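You operate a simulated robot arm through the tools that you are given. There is no shell and no other tool.

You run a simulated robot arm. Do the job below in one go: nothing can be reset, and whatever is moved stays where it is left.

JOB
Vacuum the orange brick clean through the fine mesh cap at suction 2, then switch the vacuum off.
Fine: cap on before switching on; the nozzle never touches the brick and goes back on its grey mat, cap on; leave the other brick alone. Set down upright: nozzle.

It is judged by the outcome, as a careful person would: the job done as asked, and still so three seconds after it is handed in. It fails if anything else is knocked over, pushed out of place, dropped, spilled or broken. A push-on lid holds only when it is set on centred and level and pressed home; a screw cap is set on level and turned clockwise until tight.

ROBOT AND FRAMES
A 7-joint arm with a two-finger parallel gripper, fixed in place. Base frame: the origin is on the floor under the middle of its stand, x ahead of it, y to its left, z up. Units: mm, degrees, N and s.
It reaches about 1058 mm from its shoulder. Its first joint turns from -166.0 to 166.0 degrees. Payload 4.4 kg.
The tool frame sits at the grasp point between the pads (the TCP): z along the fingers, y along the line on which they close. The tips reach 23 mm beyond it. The gripper opens to 94 mm. The fingers are 38 mm wide and 10 mm thick; the gripper's body (54 by 96 mm) begins 39 mm behind the TCP.
Orientation is that of the tool frame in the base frame, as [roll, pitch, yaw] about the fixed x, y, z axes, in that order (R = Rz(yaw) Ry(pitch) Rx(roll)). With the fingers straight down and closing along the base's y, the tool's x points along the base's -x, its y along +y and its z along -z.

CONTROLS
- The arm moves only by the tool step_arm. Its argument "plan" is a list of rows, each an object (a shift or turn left out is 0, a gripper value left out holds the last) with "hand": the closure, from 0 (fully open) to 1 (shut); "xyz": the shift along the tool's x, y, z in mm, a list of three; "rot": the turn, a rotation vector about the tool's x, y, z in degrees, a list of three. In form: [{"hand": hand, "xyz": [x, y, z], "rot": [rx, ry, rz]}, ...]. A call has 1 to 20 rows; each row is the pose to reach, as a shift and turn from the pose commanded when the call began, along the tool's axes at that moment. A row lasts 0.2 s, in which the tool goes at most 50 mm and 8.6 degrees; a call with a longer step from one row to the next is refused whole, and so is a gripper value outside its range. A pose out of reach is approached as far as the arm can. The call stops where the force on the tool passes 40 N (or 10 N more than at its start, if that is more) or the arm is blocked; 0.2 s more then pass. The fingers move at their own pace (about 108 mm/s each) and stop on an object; they squeeze with about 24 N. The grip force told is the motor's: it shows also when the fingers shut on nothing. Time passes only in rows, and 0.2 s behind the last, so rows that repeat a pose let the fingers close. It gives the time, the measured TCP pose, the force on the tool (base axes), the opening and the grip force at its end, in the units of the frame above (readings bear some noise), with the torque about the TCP (base axes, N m) and any sound that the robot's microphone picked up.
- Cameras (640 x 400 px; columns grow to the right, rows downward): "scene" is fixed at [398.7, -652.5, 1699.4]; the picture's right is [0.98, -0.20, 0.00], its down [-0.11, -0.53, -0.84] and it looks along [0.17, 0.82, -0.54] (base axes); focal length 367 px, centre (320, 200). "wrist" rides on the gripper at [86, 16, -74] in the tool frame; the picture's right is [-0.18, 0.98, 0.00], its down [-0.58, -0.11, -0.81] and it looks along [-0.79, -0.15, 0.59] (tool axes); focal length 243 px, centre (320, 200). There is no depth. A picture from a camera that has moved, and an enlarged one, comes with that camera's place and axes in the base frame and with its lens.
- camera(camera): a new picture of that camera. It takes no simulated time.
- close_up(camera, box): a new picture of the part [left, top, right, bottom] of that camera's present view, enlarged. It takes no simulated time.
- sign_off(): hands the job in; it is judged then, once.

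Places have to be worked out from the pictures, the camera data and where the tool is seen. Open the gripper and draw the arm clear of the work before you hand the job in, unless the task says otherwise.

The tools are called after "Call:" as name(argument=value, ...) on one line, values as JSON. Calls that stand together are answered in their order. step_arm: Moves the arm, as the interface text tells. Its arguments: {"type":"object","properties":{"plan":{"type":"array","items":{"type":"object","properties":{"hand":{"type":"number"},"xyz":{"type":"array","items":{"type":"number"}},"rot":{"type":"array","items":{"type":"number"}}}}}},"required":["plan"]} The other tools are called the same way: camera (camera) takes a picture; close_up (camera, box) takes an enlarged picture of a part of a camera's view; sign_off () hands the job in.

At the start:

```text
time: 0.0
tcp_pos: [429.8, 134.4, 1462.2]
ee_rot: [180.0, 0.0, -180.0]
force: [-0.4, 1.0, 0.1]
wrist_torque: [0.01, -0.02, -0.01]
width: 94.0
grasp_force: 0.0
```

scene: 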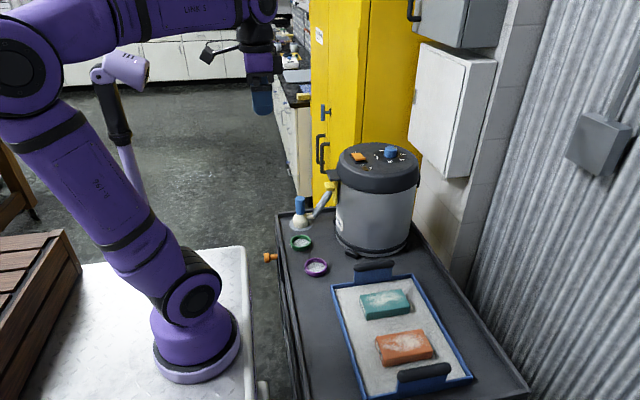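
wrist: 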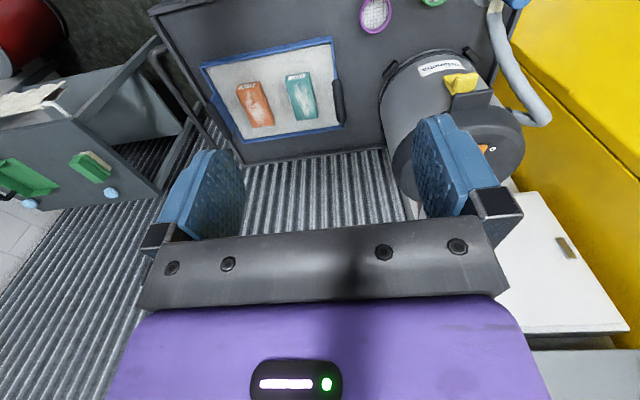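

I start by looking closer at the vacuum, its nozzle, the caps and the bricks before moving anything.

Call:
close_up(camera="scene", box=[270, 130, 430, 230])

Call:
close_up(camera="scene", box=[260, 180, 380, 290])

Call:
close_up(camera="scene", box=[320, 250, 480, 400])

Call:
close_up(camera="scene", box=[330, 135, 430, 197])

```text
4.00 times, centred on (350, 180) of scene
camera zoom: at [398.7, -652.5, 1699.4], right [0.98, -0.2, 0.0], down [-0.11, -0.53, -0.84], along [0.17, 0.82, -0.54], focal length 1469 px, centre (200, 280)
```

zoom: 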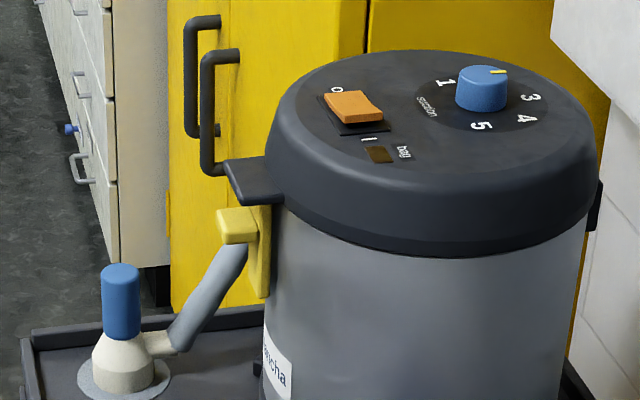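

```text
3.64 times, centred on (320, 235) of scene
camera zoom: at [398.7, -652.5, 1699.4], right [0.98, -0.2, 0.0], down [-0.11, -0.53, -0.84], along [0.17, 0.82, -0.54], focal length 1335 px, centre (320, 73)
```

zoom: 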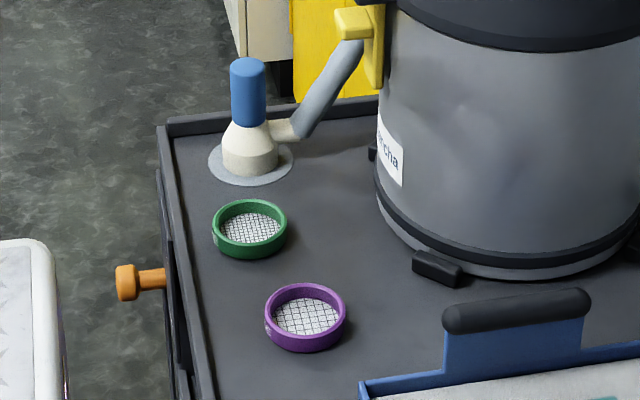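

```text
2.67 times, centred on (400, 325) of scene
camera zoom: at [398.7, -652.5, 1699.4], right [0.98, -0.2, 0.0], down [-0.11, -0.53, -0.84], along [0.17, 0.82, -0.54], focal length 979 px, centre (107, -133)
```

zoom: 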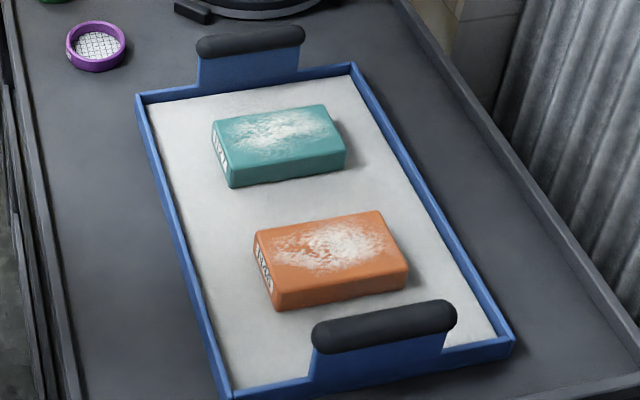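

```text
6.40 times, centred on (380, 166) of scene
camera zoom: at [398.7, -652.5, 1699.4], right [0.98, -0.2, 0.0], down [-0.11, -0.53, -0.84], along [0.17, 0.82, -0.54], focal length 2350 px, centre (-64, 418)
```

zoom: 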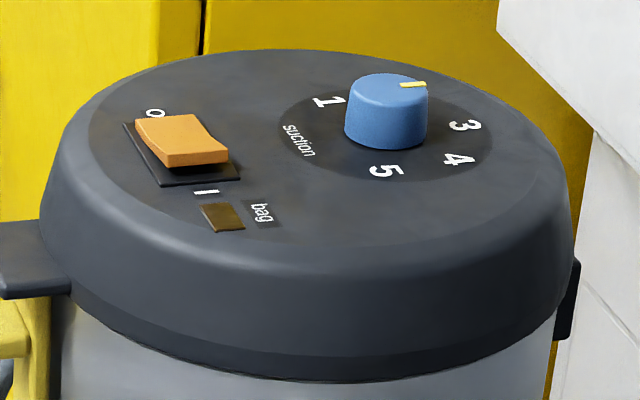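

The scene shows the nozzle on a grey mat, two mesh caps (green and purple) and two dusty bricks on a tray. I enlarge the present wrist view to get a second sight of all of these.

Call:
close_up(camera="wrist", box=[340, 0, 540, 125])

Call:
close_up(camera="wrist", box=[190, 20, 350, 160])

Call:
close_up(camera="scene", box=[286, 226, 336, 286])

```text
3.20 times, centred on (440, 62) of wrist
camera zoom: at [345.4, 150.4, 1537.6], right [0.18, 0.98, 0.0], down [0.58, -0.11, 0.81], along [0.79, -0.15, -0.59], focal length 776 px, centre (-64, 640)
```

zoom: 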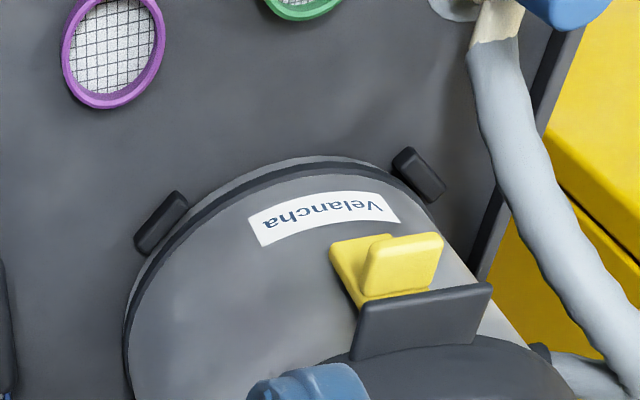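

```text
2.86 times, centred on (270, 90) of wrist
camera zoom: at [345.4, 150.4, 1537.6], right [0.18, 0.98, 0.0], down [0.58, -0.11, 0.81], along [0.79, -0.15, -0.59], focal length 693 px, centre (463, 514)
```

zoom: 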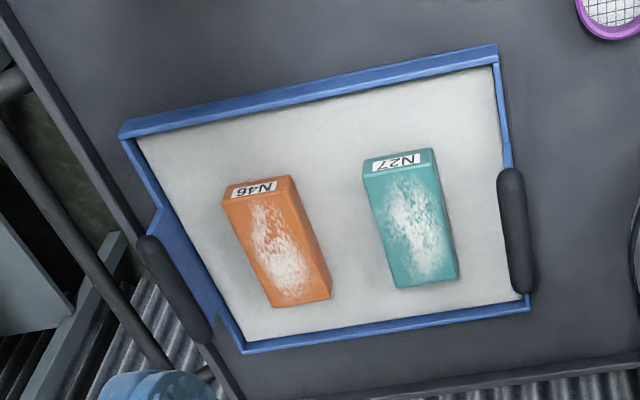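

```text
6.67 times, centred on (311, 256) of scene
camera zoom: at [398.7, -652.5, 1699.4], right [0.98, -0.2, 0.0], down [-0.11, -0.53, -0.84], along [0.17, 0.82, -0.54], focal length 2448 px, centre (380, -173)
```

zoom: 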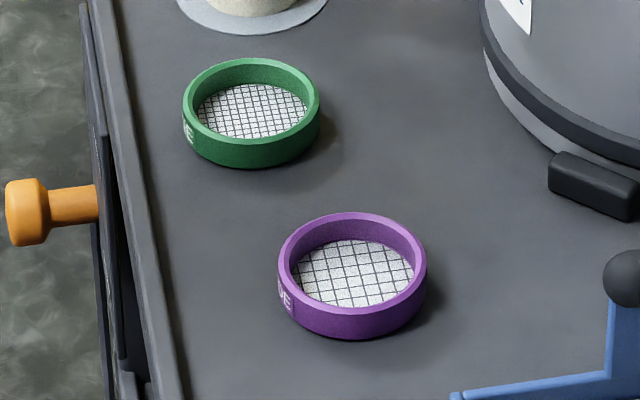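

The green cap's mesh looks finer than the purple one, but I want the labels and the dial read properly. I move the hand up over the vacuum's lid to look down at the dial and switch.

Call:
step_arm(plan=[{"hand": 0, "xyz": [-33, 20, 5.6]}, {"xyz": [-66, 40, 11]}, {"xyz": [-99, 60, 17]}, {"xyz": [-132, 80, 22]}, {"xyz": [-165, 100, 28]}, {"xyz": [-198, 120, 33]}, {"xyz": [-231, 140, 39]}, {"xyz": [-264, 160, 44]}, {"xyz": [-297, 180, 50]}, {"xyz": [-330, 200, 55]}, {"xyz": [-330, 200, 55]}])

Call:
camera(camera="wrist")

Call:
camera(camera="scene")

```text
time: 2.4
tcp_pos: [760.6, 333.8, 1407.1]
ee_rot: [-179.9, 0.0, 180.0]
force: [-0.9, -0.1, -0.6]
wrist_torque: [0.01, 0.04, -0.01]
width: 93.9
grasp_force: 0.0
```

```text
taken
camera wrist: at [677.6, 349.7, 1482.6], right [0.18, 0.98, 0.0], down [0.58, -0.11, 0.81], along [0.79, -0.15, -0.59], focal length 243 px, centre (320, 200)
```

wrist: 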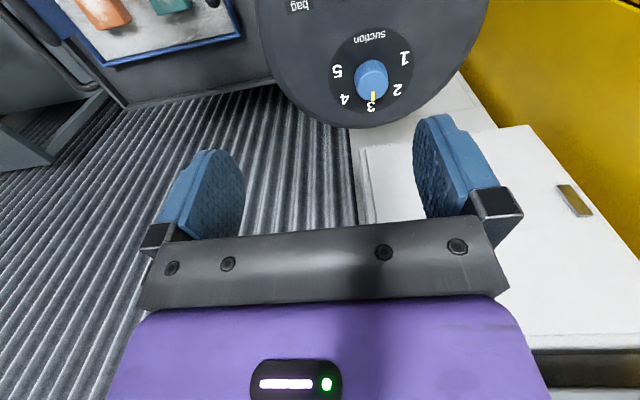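

```text
taken
```

scene: 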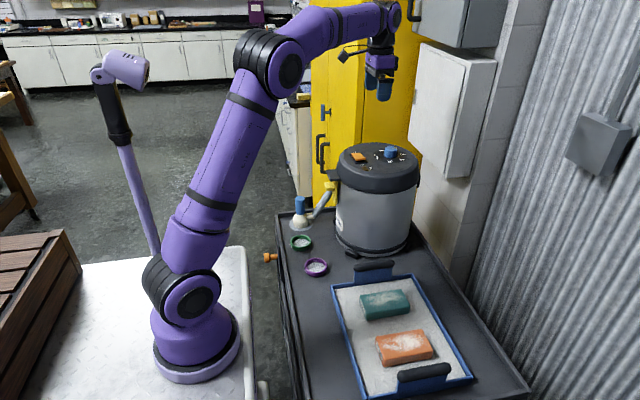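

The dial points at 3 and must go to 2, anticlockwise seen from above. I enlarge the lid to measure the dial's and switch's places.

Call:
close_up(camera="wrist", box=[290, 0, 480, 125])

Call:
close_up(camera="wrist", box=[320, 20, 430, 120])

```text
3.20 times, centred on (385, 62) of wrist
camera zoom: at [677.6, 349.7, 1482.6], right [0.18, 0.98, 0.0], down [0.58, -0.11, 0.81], along [0.79, -0.15, -0.59], focal length 776 px, centre (112, 640)
```

zoom: 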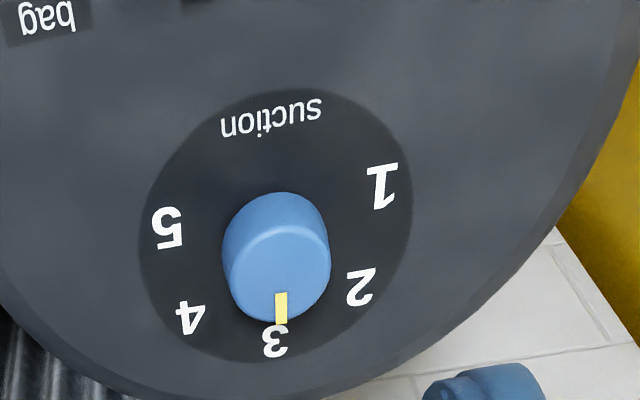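

```text
4.00 times, centred on (375, 70) of wrist
camera zoom: at [677.6, 349.7, 1482.6], right [0.18, 0.98, 0.0], down [0.58, -0.11, 0.81], along [0.79, -0.15, -0.59], focal length 970 px, centre (100, 720)
```

zoom: 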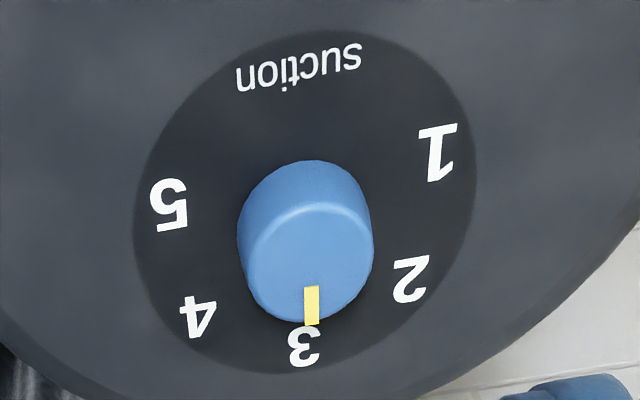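

Triangulating both views puts the dial's centre near (848, 384.5) with its top at z≈1186, diameter about 42 mm, and marks about 55° apart. I move straight above it to confirm the alignment before gripping.

Call:
step_arm(plan=[{"hand": 0, "xyz": [-22, 12.5, 37]}, {"xyz": [-44, 25, 74]}, {"xyz": [-66, 37.5, 110]}, {"xyz": [-88.4, 50, 147]}, {"xyz": [-88.4, 50, 147]}])

Call:
camera(camera="wrist")

Call:
close_up(camera="wrist", box=[220, 10, 420, 135])

Call:
close_up(camera="scene", box=[330, 90, 430, 190])

```text
time: 3.6
tcp_pos: [850.0, 385.2, 1259.2]
ee_rot: [180.0, 0.0, 180.0]
force: [-0.2, 0.8, -0.3]
wrist_torque: [0.0, 0.02, -0.01]
width: 94.0
grasp_force: 0.0
```

```text
taken
camera wrist: at [765.7, 400.4, 1334.2], right [0.18, 0.98, 0.0], down [0.58, -0.11, 0.81], along [0.79, -0.15, -0.59], focal length 243 px, centre (320, 200)
```

wrist: 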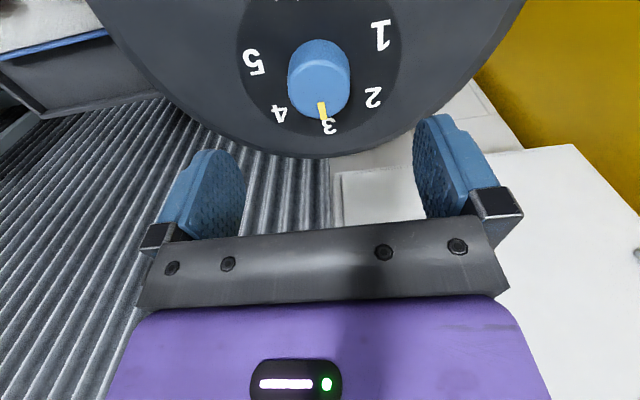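

```text
3.20 times, centred on (320, 72) of wrist
camera zoom: at [765.7, 400.4, 1334.2], right [0.18, 0.98, 0.0], down [0.58, -0.11, 0.81], along [0.79, -0.15, -0.59], focal length 776 px, centre (320, 608)
```

zoom: 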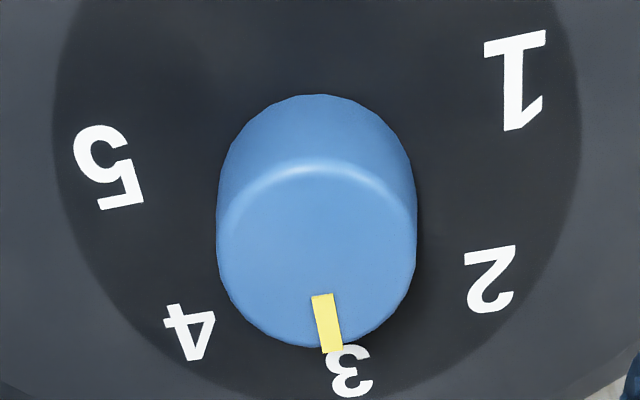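

```text
4.00 times, centred on (380, 140) of scene
camera zoom: at [398.7, -652.5, 1699.4], right [0.98, -0.2, 0.0], down [-0.11, -0.53, -0.84], along [0.17, 0.82, -0.54], focal length 1469 px, centre (80, 440)
```

zoom: 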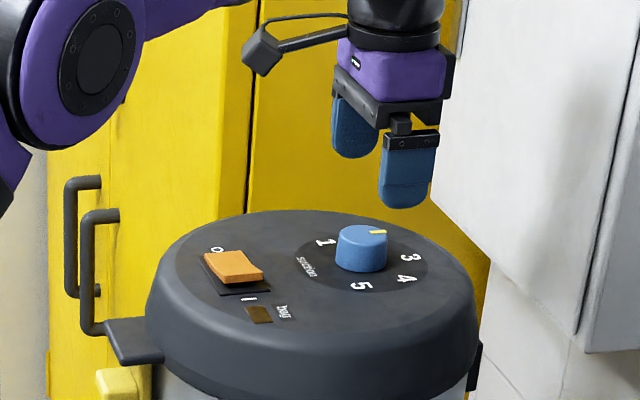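

The refined dial centre is (848, 384), lid surface z≈1163. I lower the open fingers around the knob to tips about 6 mm above the lid, then close on it.

Call:
step_arm(plan=[{"hand": 0, "xyz": [0, 0, 25]}, {"xyz": [0, 0, 48]}, {"xyz": [0, 0, 60]}, {"xyz": [0, 0, 68]}, {"xyz": [0, 0, 68]}, {"hand": 1, "xyz": [0, 0, 68]}, {"hand": 1, "xyz": [0, 0, 68]}, {"hand": 1, "xyz": [0, 0, 68]}, {"hand": 1, "xyz": [0, 0, 68]}])

Call:
camera(camera="wrist")

Call:
close_up(camera="scene", box=[330, 90, 430, 190])

```text
time: 5.6
tcp_pos: [848.9, 384.9, 1191.9]
ee_rot: [-180.0, 0.1, -180.0]
force: [1.2, 4.6, -0.5]
wrist_torque: [0.13, -0.08, -0.05]
width: 40.8
grasp_force: 24.0
```

```text
taken
camera wrist: at [763.7, 400.6, 1267.3], right [0.18, 0.98, 0.0], down [0.58, -0.11, 0.81], along [0.79, -0.15, -0.59], focal length 243 px, centre (320, 200)
```

wrist: 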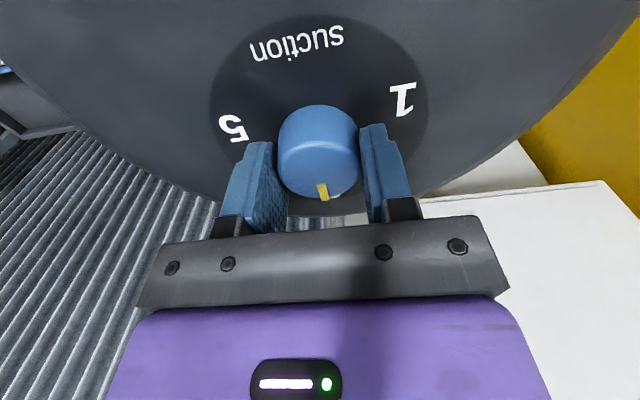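

```text
4.00 times, centred on (380, 140) of scene
camera zoom: at [398.7, -652.5, 1699.4], right [0.98, -0.2, 0.0], down [-0.11, -0.53, -0.84], along [0.17, 0.82, -0.54], focal length 1469 px, centre (80, 440)
```

zoom: 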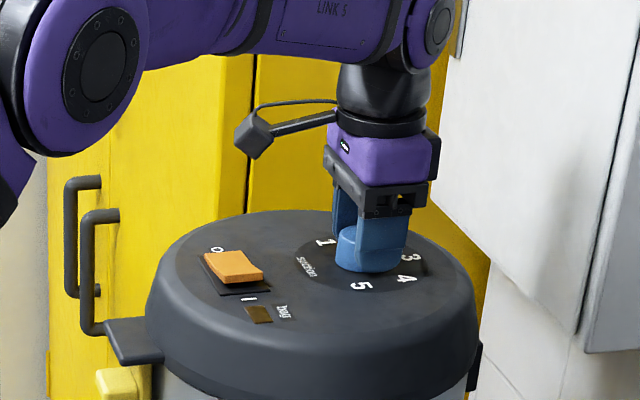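

The knob is gripped at 40.8 mm. I turn it 55° anticlockwise from above (negative about the tool's z).

Call:
step_arm(plan=[{"hand": 1, "rot": [0, 0, -7]}, {"rot": [0, 0, -14]}, {"rot": [0, 0, -21]}, {"rot": [0, 0, -28]}, {"rot": [0, 0, -35]}, {"rot": [0, 0, -42]}, {"rot": [0, 0, -49]}, {"rot": [0, 0, -55]}, {"rot": [0, 0, -55]}])

Call:
camera(camera="wrist")

Call:
close_up(camera="scene", box=[330, 90, 430, 190])

```text
time: 7.6
tcp_pos: [847.5, 386.0, 1192.5]
ee_rot: [-180.0, 0.0, -124.9]
force: [-18.0, 23.1, -0.5]
wrist_torque: [0.15, 0.63, -0.12]
width: 41.1
grasp_force: 24.2
```

```text
taken
camera wrist: at [786.3, 324.6, 1268.2], right [-0.7, 0.71, 0.0], down [0.42, 0.41, 0.81], along [0.57, 0.57, -0.59], focal length 243 px, centre (320, 200)
```

wrist: 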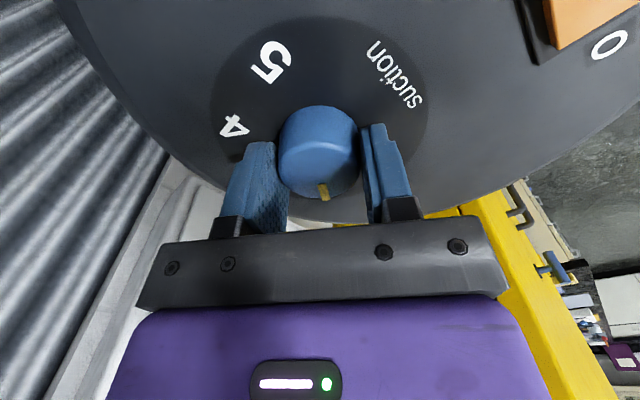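

```text
4.00 times, centred on (380, 140) of scene
camera zoom: at [398.7, -652.5, 1699.4], right [0.98, -0.2, 0.0], down [-0.11, -0.53, -0.84], along [0.17, 0.82, -0.54], focal length 1469 px, centre (80, 440)
```

zoom: 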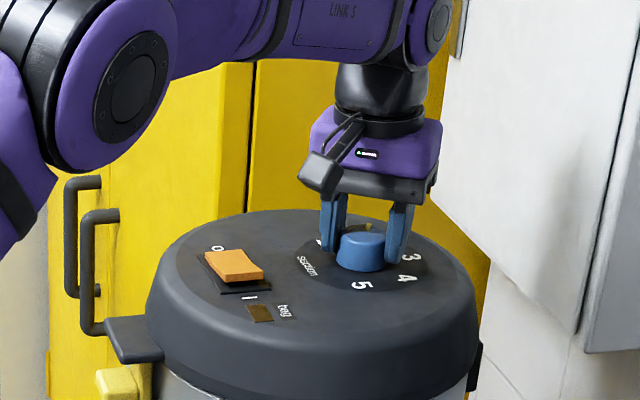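

The marker turned with the hand; there is some sideways force from a small offset. I open the fingers, rise straight up and check the dial.

Call:
step_arm(plan=[{"hand": 0}, {"hand": 0}, {"hand": 0}, {"xyz": [0, 0, -20]}, {"xyz": [0, 0, -50]}, {"xyz": [0, 0, -90]}, {"xyz": [0, 0, -130]}, {"xyz": [0, 0, -130]}])

Call:
camera(camera="wrist")

Call:
close_up(camera="wrist", box=[220, 0, 420, 125])

Call:
close_up(camera="scene", box=[330, 130, 430, 200])

```text
time: 9.4
tcp_pos: [848.9, 383.9, 1323.4]
ee_rot: [180.0, 0.0, -125.0]
force: [0.2, -0.4, 0.5]
wrist_torque: [0.01, -0.01, 0.0]
width: 94.2
grasp_force: 0.1
```

```text
taken
camera wrist: at [788.0, 322.6, 1398.7], right [-0.7, 0.71, 0.0], down [0.42, 0.41, 0.81], along [0.58, 0.56, -0.59], focal length 243 px, centre (320, 200)
```

wrist: 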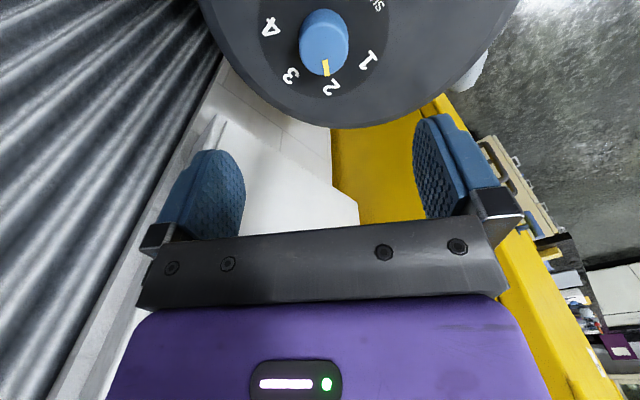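

```text
3.20 times, centred on (320, 62) of wrist
camera zoom: at [788.0, 322.6, 1398.7], right [-0.7, 0.71, 0.0], down [0.42, 0.41, 0.81], along [0.58, 0.56, -0.59], focal length 776 px, centre (320, 640)
```

zoom: 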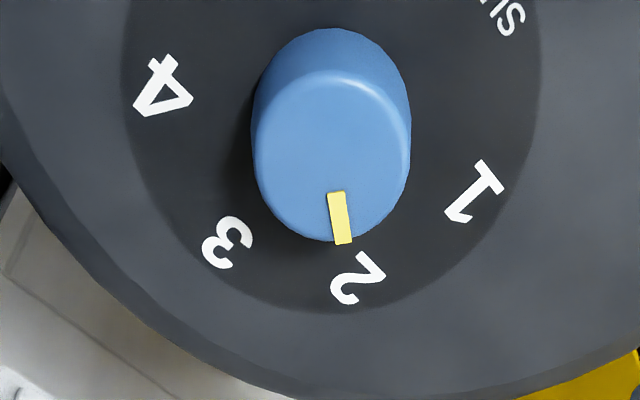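

```text
5.71 times, centred on (380, 165) of scene
camera zoom: at [398.7, -652.5, 1699.4], right [0.98, -0.2, 0.0], down [-0.11, -0.53, -0.84], along [0.17, 0.82, -0.54], focal length 2098 px, centre (-23, 400)
```

zoom: 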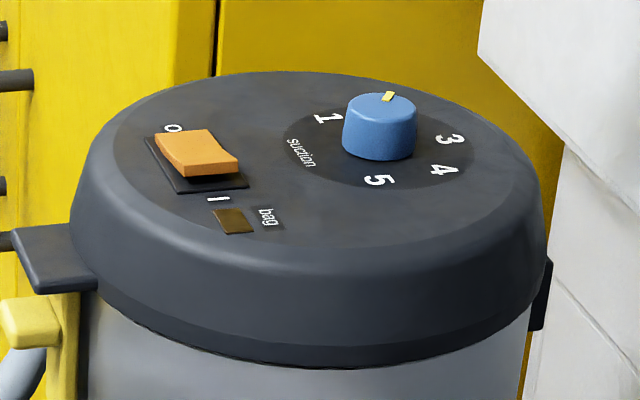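

The dial now points at 2. Next I swing the hand back to its first heading and over towards the nozzle and caps, staying high, to look at them.

Call:
step_arm(plan=[{"hand": 0, "xyz": [14.7, 36, 0], "rot": [0, 0, 5.5]}, {"xyz": [29.4, 72, 0], "rot": [0, 0, 11]}, {"xyz": [44, 108, 0], "rot": [0, 0, 16.5]}, {"xyz": [58.8, 144, 10], "rot": [0, 0, 22]}, {"xyz": [73.5, 180, 25], "rot": [0, 0, 27.5]}, {"xyz": [88, 216, 45], "rot": [0, 0, 33]}, {"xyz": [103, 252, 65], "rot": [0, 0, 38.5]}, {"xyz": [117.5, 288, 85], "rot": [0, 0, 44]}, {"xyz": [132, 324, 105], "rot": [0, 0, 49.5]}, {"xyz": [146.9, 359.8, 123], "rot": [0, 0, 55]}, {"xyz": [146.9, 359.8, 123], "rot": [0, 0, 55]}])

Call:
camera(camera="wrist")

Call:
close_up(camera="wrist", box=[130, 0, 450, 200])

```text
time: 11.8
tcp_pos: [467.3, 471.1, 1199.3]
ee_rot: [180.0, 0.0, 179.8]
force: [-0.1, 0.2, 0.2]
wrist_torque: [0.01, 0.0, 0.0]
width: 94.0
grasp_force: 0.0
```

```text
taken
camera wrist: at [382.3, 486.8, 1274.4], right [0.19, 0.98, 0.0], down [0.58, -0.11, 0.81], along [0.79, -0.15, -0.59], focal length 243 px, centre (320, 200)
```

wrist: 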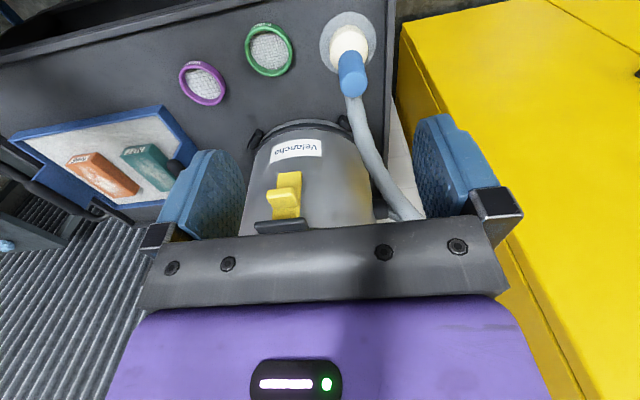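

```text
2.00 times, centred on (290, 100) of wrist
camera zoom: at [382.3, 486.8, 1274.4], right [0.19, 0.98, 0.0], down [0.58, -0.11, 0.81], along [0.79, -0.15, -0.59], focal length 485 px, centre (380, 400)
```

zoom: 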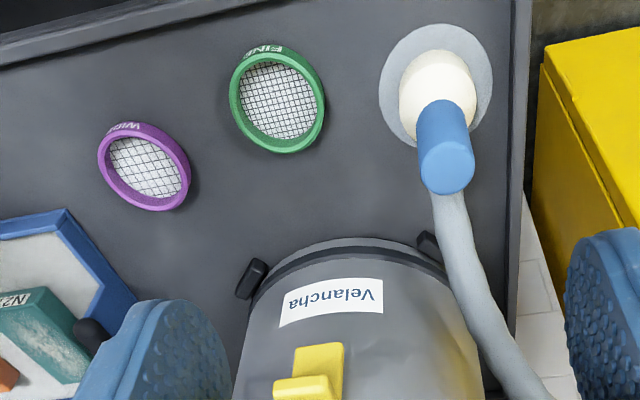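

The labels read FINE on the green cap and WIDE on the purple, so green it is. I enlarge both the nozzle and the green cap for measuring.

Call:
close_up(camera="wrist", box=[300, 0, 420, 110])

Call:
close_up(camera="wrist", box=[220, 5, 320, 85])

Call:
close_up(camera="scene", box=[280, 175, 360, 255])

```text
3.64 times, centred on (360, 55) of wrist
camera zoom: at [382.3, 486.8, 1274.4], right [0.19, 0.98, 0.0], down [0.58, -0.11, 0.81], along [0.79, -0.15, -0.59], focal length 882 px, centre (174, 727)
```

zoom: 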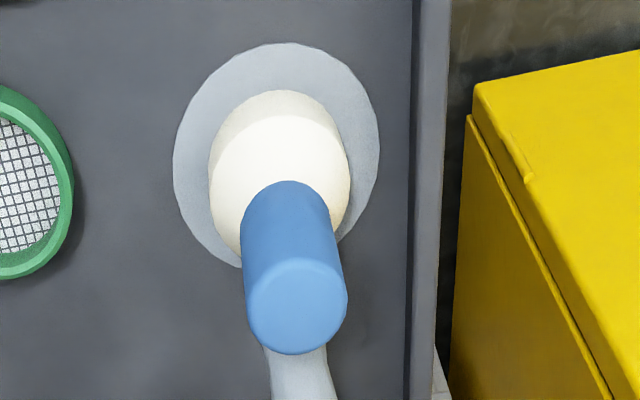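

```text
5.00 times, centred on (270, 45) of wrist
camera zoom: at [382.3, 486.8, 1274.4], right [0.19, 0.98, 0.0], down [0.58, -0.11, 0.81], along [0.79, -0.15, -0.59], focal length 1213 px, centre (570, 975)
```

zoom: 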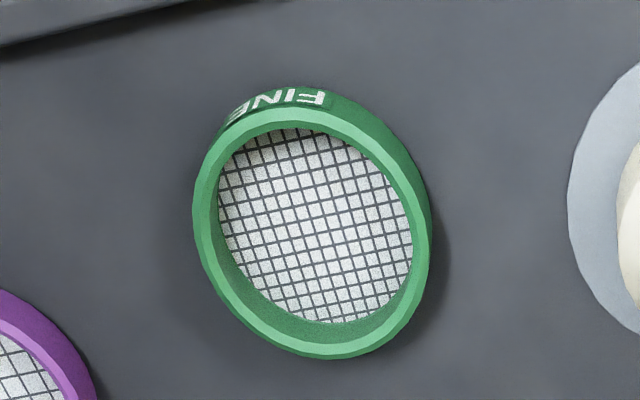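

```text
5.00 times, centred on (320, 215) of scene
camera zoom: at [398.7, -652.5, 1699.4], right [0.98, -0.2, 0.0], down [-0.11, -0.53, -0.84], along [0.17, 0.82, -0.54], focal length 1836 px, centre (320, 125)
```

zoom: 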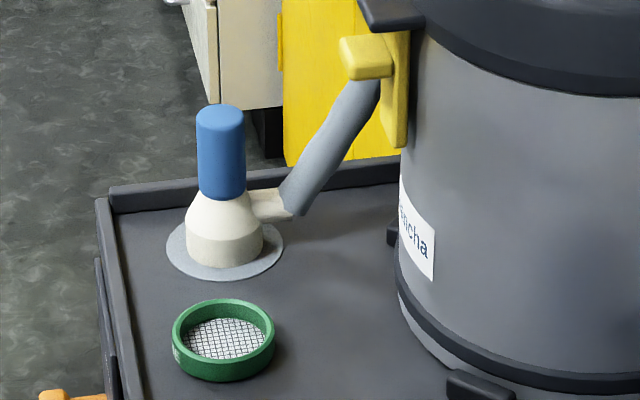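

From both views I place the nozzle's blue handle at about (558.7, 499.5) with its top near z≈957, and the green cap's centre near (538, 370.5), top z≈853. I move above the handle and look again to refine.

Call:
step_arm(plan=[{"hand": 0, "xyz": [-20, 7, 36]}, {"xyz": [-40, 14, 72]}, {"xyz": [-60, 21, 108]}, {"xyz": [-80, 27, 140]}, {"xyz": [-89.5, 29.1, 159]}, {"xyz": [-89.5, 29.1, 159]}])

Call:
camera(camera="wrist")

Call:
close_up(camera="wrist", box=[250, 20, 410, 140])

Call:
close_up(camera="scene", box=[260, 120, 380, 240])

```text
time: 13.2
tcp_pos: [557.5, 498.6, 1040.6]
ee_rot: [180.0, -0.1, -179.9]
force: [0.2, 0.5, 0.9]
wrist_torque: [-0.02, 0.0, 0.01]
width: 93.7
grasp_force: 0.1
```

```text
taken
camera wrist: at [472.6, 513.9, 1115.2], right [0.18, 0.98, 0.0], down [0.58, -0.11, 0.81], along [0.79, -0.15, -0.59], focal length 243 px, centre (320, 200)
```

wrist: 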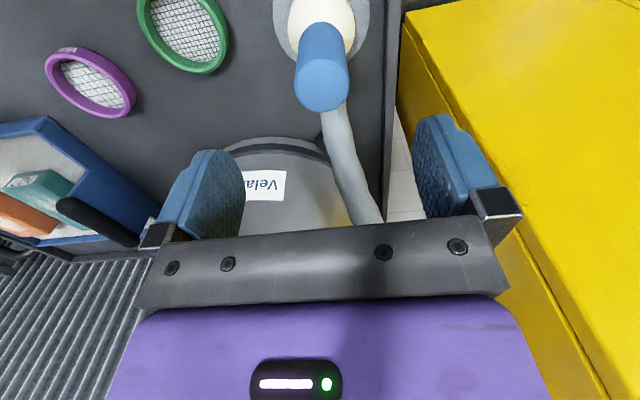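

```text
3.33 times, centred on (330, 80) of wrist
camera zoom: at [472.6, 513.9, 1115.2], right [0.18, 0.98, 0.0], down [0.58, -0.11, 0.81], along [0.79, -0.15, -0.59], focal length 809 px, centre (287, 600)
```

zoom: 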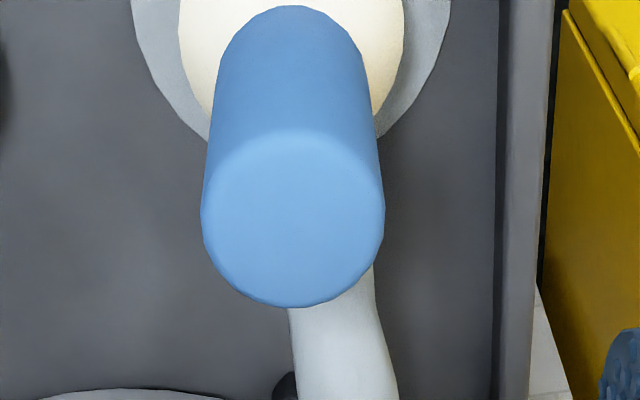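

```text
3.33 times, centred on (320, 180) of scene
camera zoom: at [398.7, -652.5, 1699.4], right [0.98, -0.2, 0.0], down [-0.11, -0.53, -0.84], along [0.17, 0.82, -0.54], focal length 1224 px, centre (320, 267)
```

zoom: 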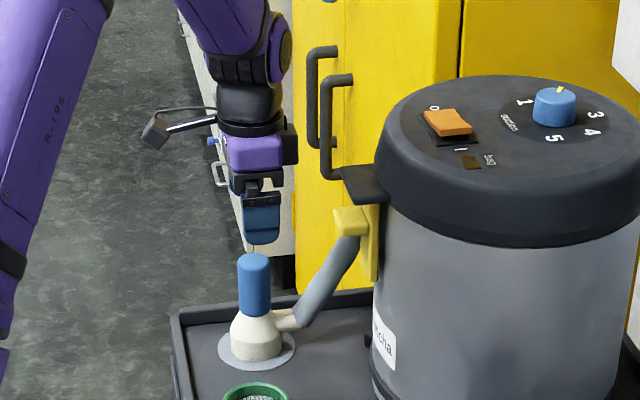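

The handle's top centre measures (558, 499.4), right under the tool. I lower to TCP z≈930 with the fingers open on either side of the handle and close.

Call:
step_arm(plan=[{"hand": 0, "xyz": [0.5, 0, 40]}, {"xyz": [0.5, 0, 70]}, {"xyz": [0.5, 0, 95]}, {"xyz": [0.5, 0, 110]}, {"xyz": [0.5, 0, 110]}, {"hand": 1, "xyz": [0.5, 0, 110]}, {"hand": 1, "xyz": [0.5, 0, 110]}, {"hand": 1, "xyz": [0.5, 0, 110]}, {"hand": 1, "xyz": [0.5, 0, 110]}])

Call:
camera(camera="wrist")

Call:
close_up(camera="scene", box=[270, 150, 350, 250])

```text
time: 15.2
tcp_pos: [558.2, 499.6, 930.8]
ee_rot: [179.9, -0.1, -179.9]
force: [0.3, 1.3, 1.2]
wrist_torque: [0.01, 0.02, -0.05]
width: 36.4
grasp_force: 23.4
```

```text
taken
camera wrist: at [473.1, 514.9, 1005.2], right [0.18, 0.98, 0.0], down [0.58, -0.11, 0.81], along [0.79, -0.15, -0.59], focal length 243 px, centre (320, 200)
```

wrist: 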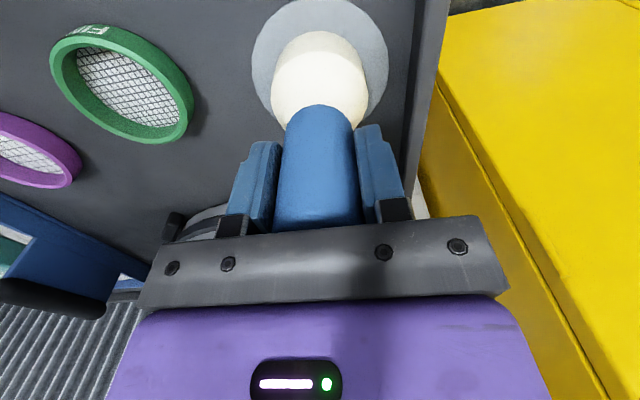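

```text
4.00 times, centred on (310, 200) of scene
camera zoom: at [398.7, -652.5, 1699.4], right [0.98, -0.2, 0.0], down [-0.11, -0.53, -0.84], along [0.17, 0.82, -0.54], focal length 1469 px, centre (360, 200)
```

zoom: 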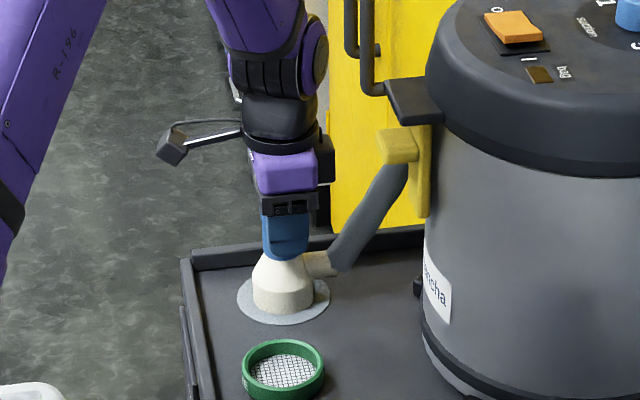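

The handle is held at 36.4 mm. I measure the green cap and mat again from this lower view before lifting.

Call:
close_up(camera="wrist", box=[40, 10, 200, 150])

Call:
close_up(camera="wrist", box=[240, 0, 400, 130])

```text
2.86 times, centred on (120, 80) of wrist
camera zoom: at [473.1, 514.9, 1005.2], right [0.18, 0.98, 0.0], down [0.58, -0.11, 0.81], along [0.79, -0.15, -0.59], focal length 693 px, centre (891, 543)
```

zoom: 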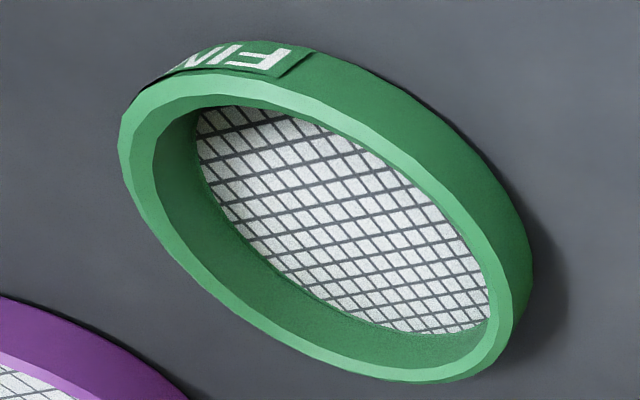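

```text
3.08 times, centred on (320, 65) of wrist
camera zoom: at [473.1, 514.9, 1005.2], right [0.18, 0.98, 0.0], down [0.58, -0.11, 0.81], along [0.79, -0.15, -0.59], focal length 746 px, centre (320, 615)
```

zoom: 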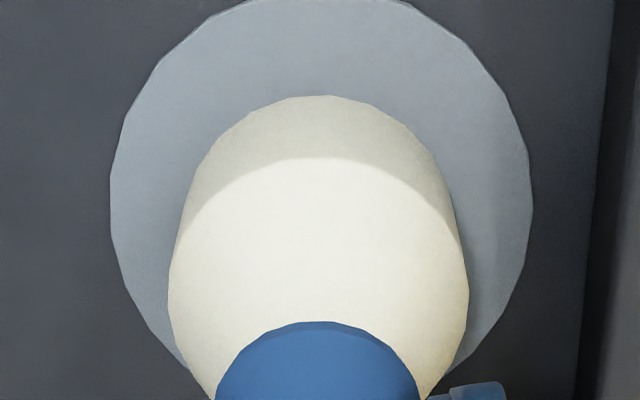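

The gripped nozzle gives a firm height reference: TCP z≈930 when it stands on the mat. I lift it straight up 60 mm and watch the force for hose pull.

Call:
step_arm(plan=[{"hand": 1, "xyz": [0, 0, -10]}, {"xyz": [0, 0, -25]}, {"xyz": [0, 0, -45]}, {"xyz": [0, 0, -60]}, {"xyz": [0, 0, -60]}])

Call:
camera(camera="wrist")

Call:
close_up(camera="scene", box=[270, 150, 370, 250])

```text
time: 16.4
tcp_pos: [560.2, 500.4, 991.2]
ee_rot: [180.0, 0.0, 179.9]
force: [-0.9, -0.7, -2.1]
wrist_torque: [0.02, 0.01, 0.02]
width: 36.3
grasp_force: 24.0
```

```text
taken
camera wrist: at [475.4, 515.5, 1066.4], right [0.18, 0.98, 0.0], down [0.58, -0.11, 0.81], along [0.79, -0.15, -0.59], focal length 243 px, centre (320, 200)
```

wrist: 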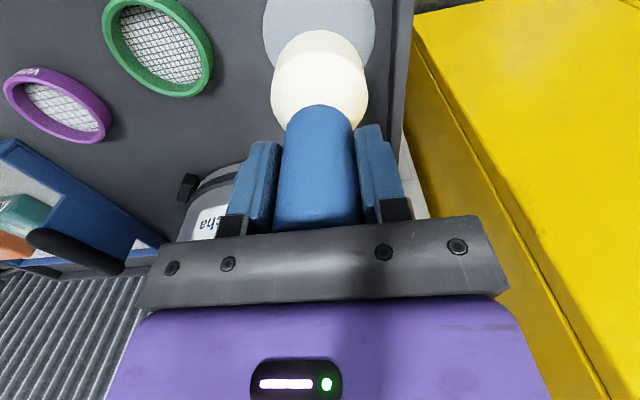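

```text
4.00 times, centred on (320, 200) of scene
camera zoom: at [398.7, -652.5, 1699.4], right [0.98, -0.2, 0.0], down [-0.11, -0.53, -0.84], along [0.17, 0.82, -0.54], focal length 1469 px, centre (320, 200)
```

zoom: 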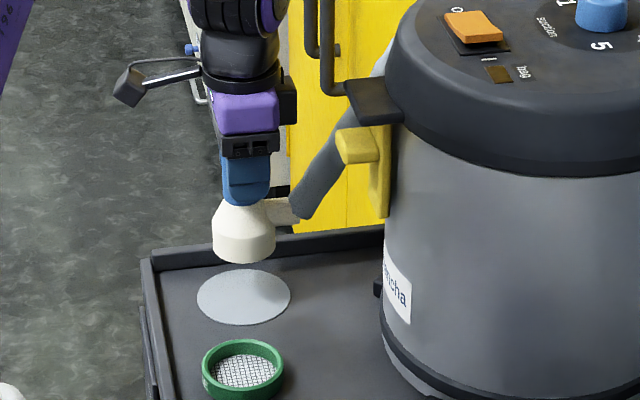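

The nozzle lifts freely with little hose pull. I take sharper views of the cap and bare mat to fix their centres.

Call:
close_up(camera="scene", box=[285, 210, 325, 255])

Call:
close_up(camera="wrist", box=[95, 0, 225, 105])

Call:
close_up(camera="wrist", box=[250, 0, 390, 110])

```text
8.89 times, centred on (305, 232) of scene
camera zoom: at [398.7, -652.5, 1699.4], right [0.98, -0.2, 0.0], down [-0.11, -0.53, -0.84], along [0.17, 0.82, -0.54], focal length 3264 px, centre (453, -89)
```

zoom: 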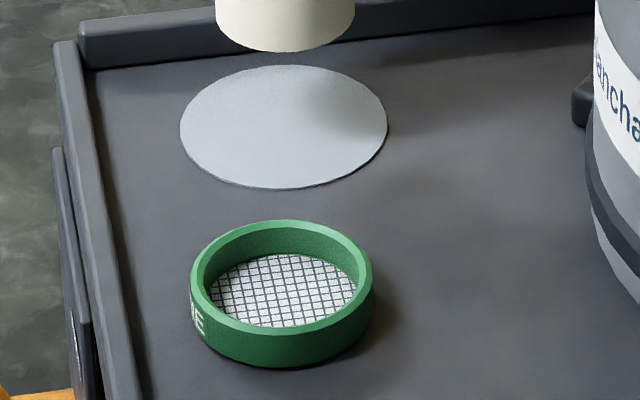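

```text
3.81 times, centred on (160, 52) of wrist
camera zoom: at [475.4, 515.5, 1066.4], right [0.18, 0.98, 0.0], down [0.58, -0.11, 0.81], along [0.79, -0.15, -0.59], focal length 924 px, centre (930, 762)
```

zoom: 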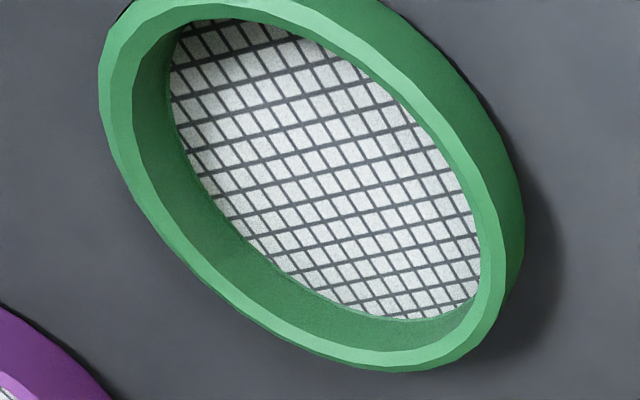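

```text
3.64 times, centred on (320, 55) of wrist
camera zoom: at [475.4, 515.5, 1066.4], right [0.18, 0.98, 0.0], down [0.58, -0.11, 0.81], along [0.79, -0.15, -0.59], focal length 882 px, centre (320, 727)
```

zoom: 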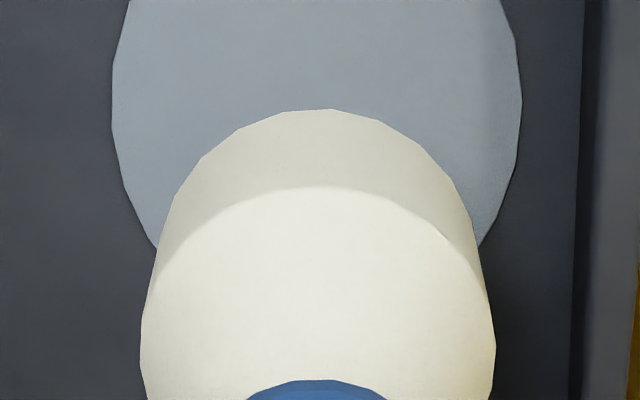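

The two cameras disagree by a few mm about the cap's centre, so I take stronger enlargements of the cap's rim from both.

Call:
close_up(camera="scene", box=[287, 232, 315, 252])

Call:
close_up(camera="wrist", box=[90, 0, 230, 100])

Call:
close_up(camera="scene", box=[285, 215, 317, 235])

```text
16.00 times, centred on (301, 242) of scene
camera zoom: at [398.7, -652.5, 1699.4], right [0.98, -0.2, 0.0], down [-0.11, -0.53, -0.84], along [0.17, 0.82, -0.54], focal length 5874 px, centre (624, -472)
```

zoom: 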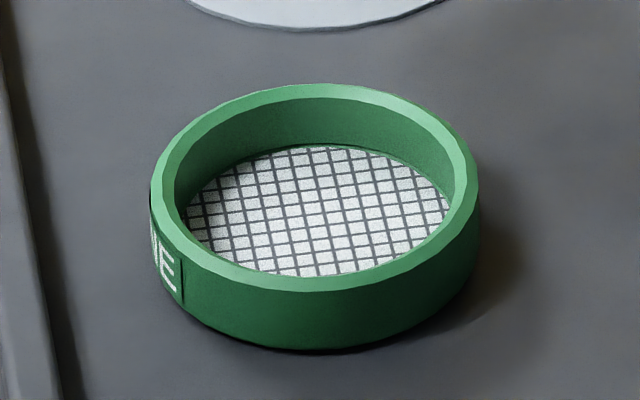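

```text
4.00 times, centred on (160, 50) of wrist
camera zoom: at [475.4, 515.5, 1066.4], right [0.18, 0.98, 0.0], down [0.58, -0.11, 0.81], along [0.79, -0.15, -0.59], focal length 970 px, centre (960, 800)
```

zoom: 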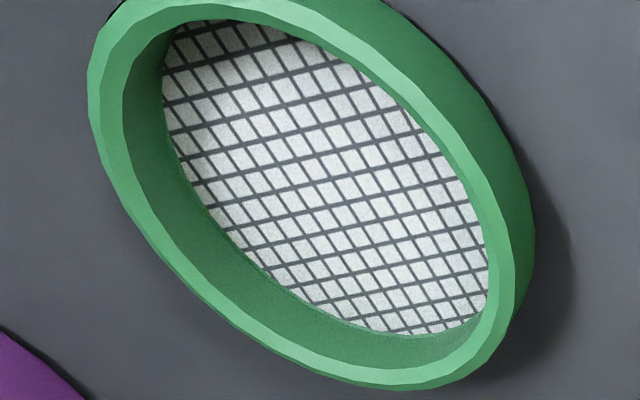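

```text
16.00 times, centred on (301, 225) of scene
camera zoom: at [398.7, -652.5, 1699.4], right [0.98, -0.2, 0.0], down [-0.11, -0.53, -0.84], along [0.17, 0.82, -0.54], focal length 5874 px, centre (624, -200)
```

zoom: 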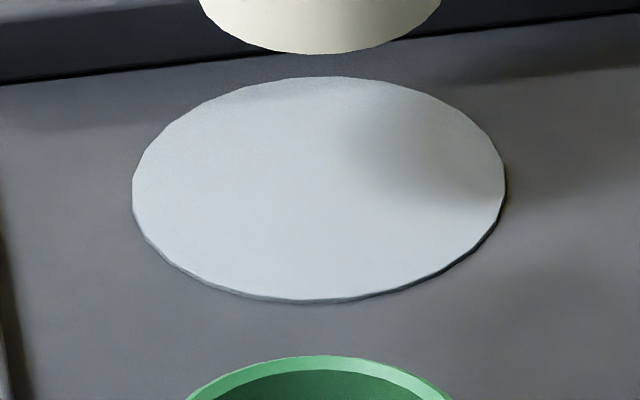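

Combining the views, the cap's centre is about (538, 375), with its rim at z≈858. I carry the nozzle level over to it, still well above the rim, then check alignment.

Call:
step_arm(plan=[{"hand": 1, "xyz": [4, -25, 0]}, {"xyz": [9, -55, 0]}, {"xyz": [15, -85, 0]}, {"xyz": [19, -110, 0]}, {"xyz": [22, -125, 0]}, {"xyz": [22, -125, 0]}, {"xyz": [22, -125, 0]}])

Call:
camera(camera="wrist")

Call:
close_up(camera="wrist", box=[250, 0, 390, 110])

Call:
close_up(camera="scene", box=[270, 190, 330, 260])

```text
time: 18.0
tcp_pos: [537.3, 374.6, 992.5]
ee_rot: [-180.0, 0.0, 179.9]
force: [0.8, 0.2, -1.5]
wrist_torque: [-0.03, -0.02, 0.01]
width: 36.3
grasp_force: 24.0
```

```text
taken
camera wrist: at [452.7, 390.6, 1067.1], right [0.18, 0.98, 0.0], down [0.58, -0.11, 0.81], along [0.79, -0.15, -0.59], focal length 243 px, centre (320, 200)
```

wrist: 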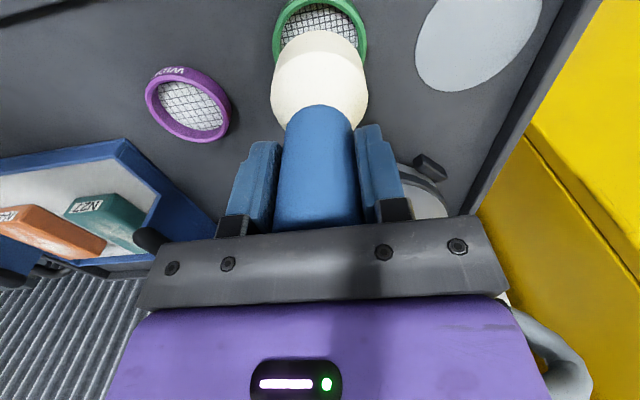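

```text
3.64 times, centred on (320, 55) of wrist
camera zoom: at [452.7, 390.6, 1067.1], right [0.18, 0.98, 0.0], down [0.58, -0.11, 0.81], along [0.79, -0.15, -0.59], focal length 882 px, centre (320, 727)
```

zoom: 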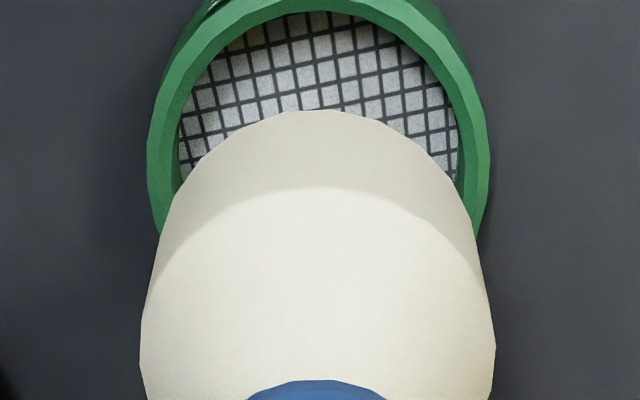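

```text
5.71 times, centred on (300, 225) of scene
camera zoom: at [398.7, -652.5, 1699.4], right [0.98, -0.2, 0.0], down [-0.11, -0.53, -0.84], along [0.17, 0.82, -0.54], focal length 2098 px, centre (434, 57)
```

zoom: 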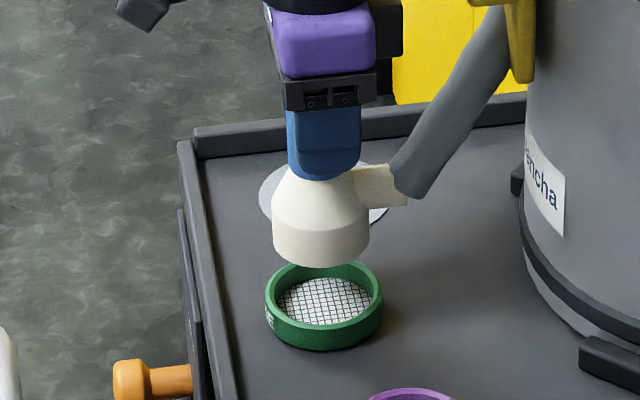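

Alignment looks good: in the wrist view the nozzle and cap are concentric, and the scene view suggests at most about 0.5–0.8 mm more in +x. I lower to just above the rim and check again.

Call:
step_arm(plan=[{"hand": 1, "xyz": [-0.5, 0, 12]}, {"xyz": [-0.5, 0, 24]}, {"xyz": [-0.5, 0, 34]}, {"xyz": [-0.5, 0, 34]}, {"xyz": [-0.5, 0, 34]}])

Call:
close_up(camera="wrist", box=[250, 0, 390, 110])

Call:
close_up(camera="scene", box=[280, 215, 320, 255])

```text
time: 19.2
tcp_pos: [538.8, 375.1, 956.5]
ee_rot: [-179.9, 0.0, -179.9]
force: [-0.2, 0.2, -1.8]
wrist_torque: [0.0, 0.01, 0.01]
width: 36.3
grasp_force: 23.8
```

```text
3.64 times, centred on (320, 55) of wrist
camera zoom: at [452.4, 390.2, 1032.0], right [0.18, 0.98, 0.0], down [0.58, -0.11, 0.81], along [0.79, -0.15, -0.59], focal length 882 px, centre (320, 727)
```

zoom: 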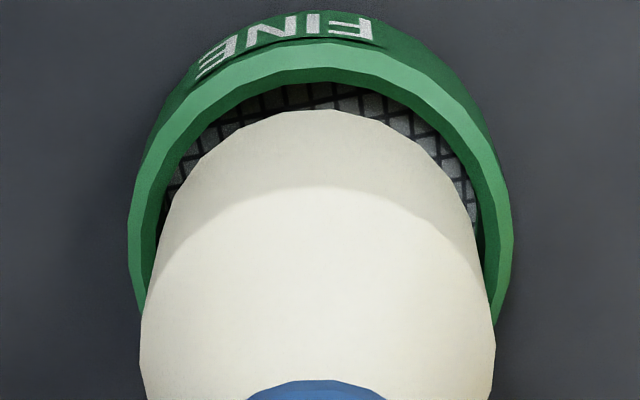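

```text
10.00 times, centred on (300, 235) of scene
camera zoom: at [398.7, -652.5, 1699.4], right [0.98, -0.2, 0.0], down [-0.11, -0.53, -0.84], along [0.17, 0.82, -0.54], focal length 3672 px, centre (520, -150)
```

zoom: 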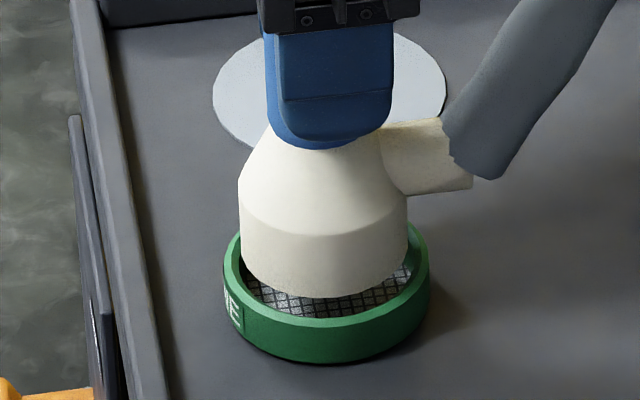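

The nozzle sits concentric just above the cap within about a millimetre. I lower it slowly into the cap, watching the force.

Call:
step_arm(plan=[{"hand": 1, "xyz": [-0.3, 0.4, 4]}, {"xyz": [-0.3, 0.4, 8]}, {"xyz": [-0.3, 0.4, 12]}, {"xyz": [-0.3, 0.4, 15]}, {"xyz": [-0.3, 0.4, 15]}])

Call:
close_up(camera="wrist", box=[250, 0, 390, 110])

Call:
close_up(camera="scene", box=[280, 215, 320, 255])

```text
time: 20.4
tcp_pos: [537.1, 373.8, 940.0]
ee_rot: [-180.0, 0.0, 179.9]
force: [-1.2, 0.3, -1.2]
wrist_torque: [0.03, -0.01, 0.03]
width: 36.2
grasp_force: 23.9
```

```text
3.64 times, centred on (320, 55) of wrist
camera zoom: at [452.7, 390.8, 1016.9], right [0.18, 0.98, 0.0], down [0.58, -0.11, 0.81], along [0.79, -0.15, -0.59], focal length 882 px, centre (320, 727)
```

zoom: 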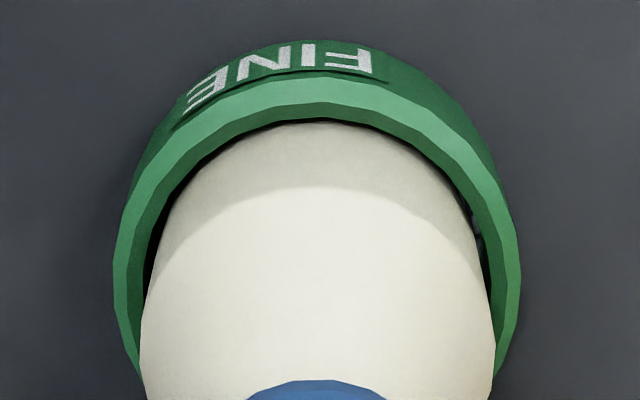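

```text
10.00 times, centred on (300, 235) of scene
camera zoom: at [398.7, -652.5, 1699.4], right [0.98, -0.2, 0.0], down [-0.11, -0.53, -0.84], along [0.17, 0.82, -0.54], focal length 3672 px, centre (520, -150)
```

zoom: 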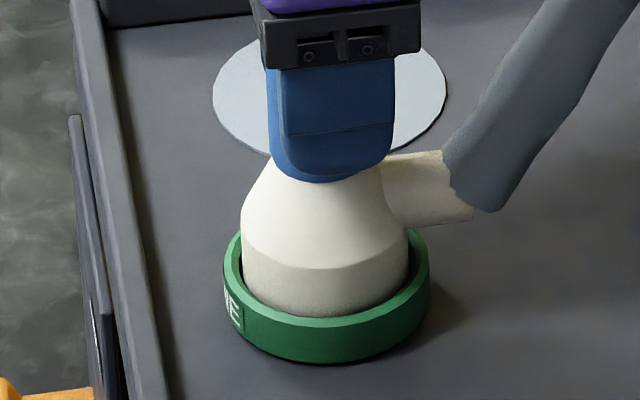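

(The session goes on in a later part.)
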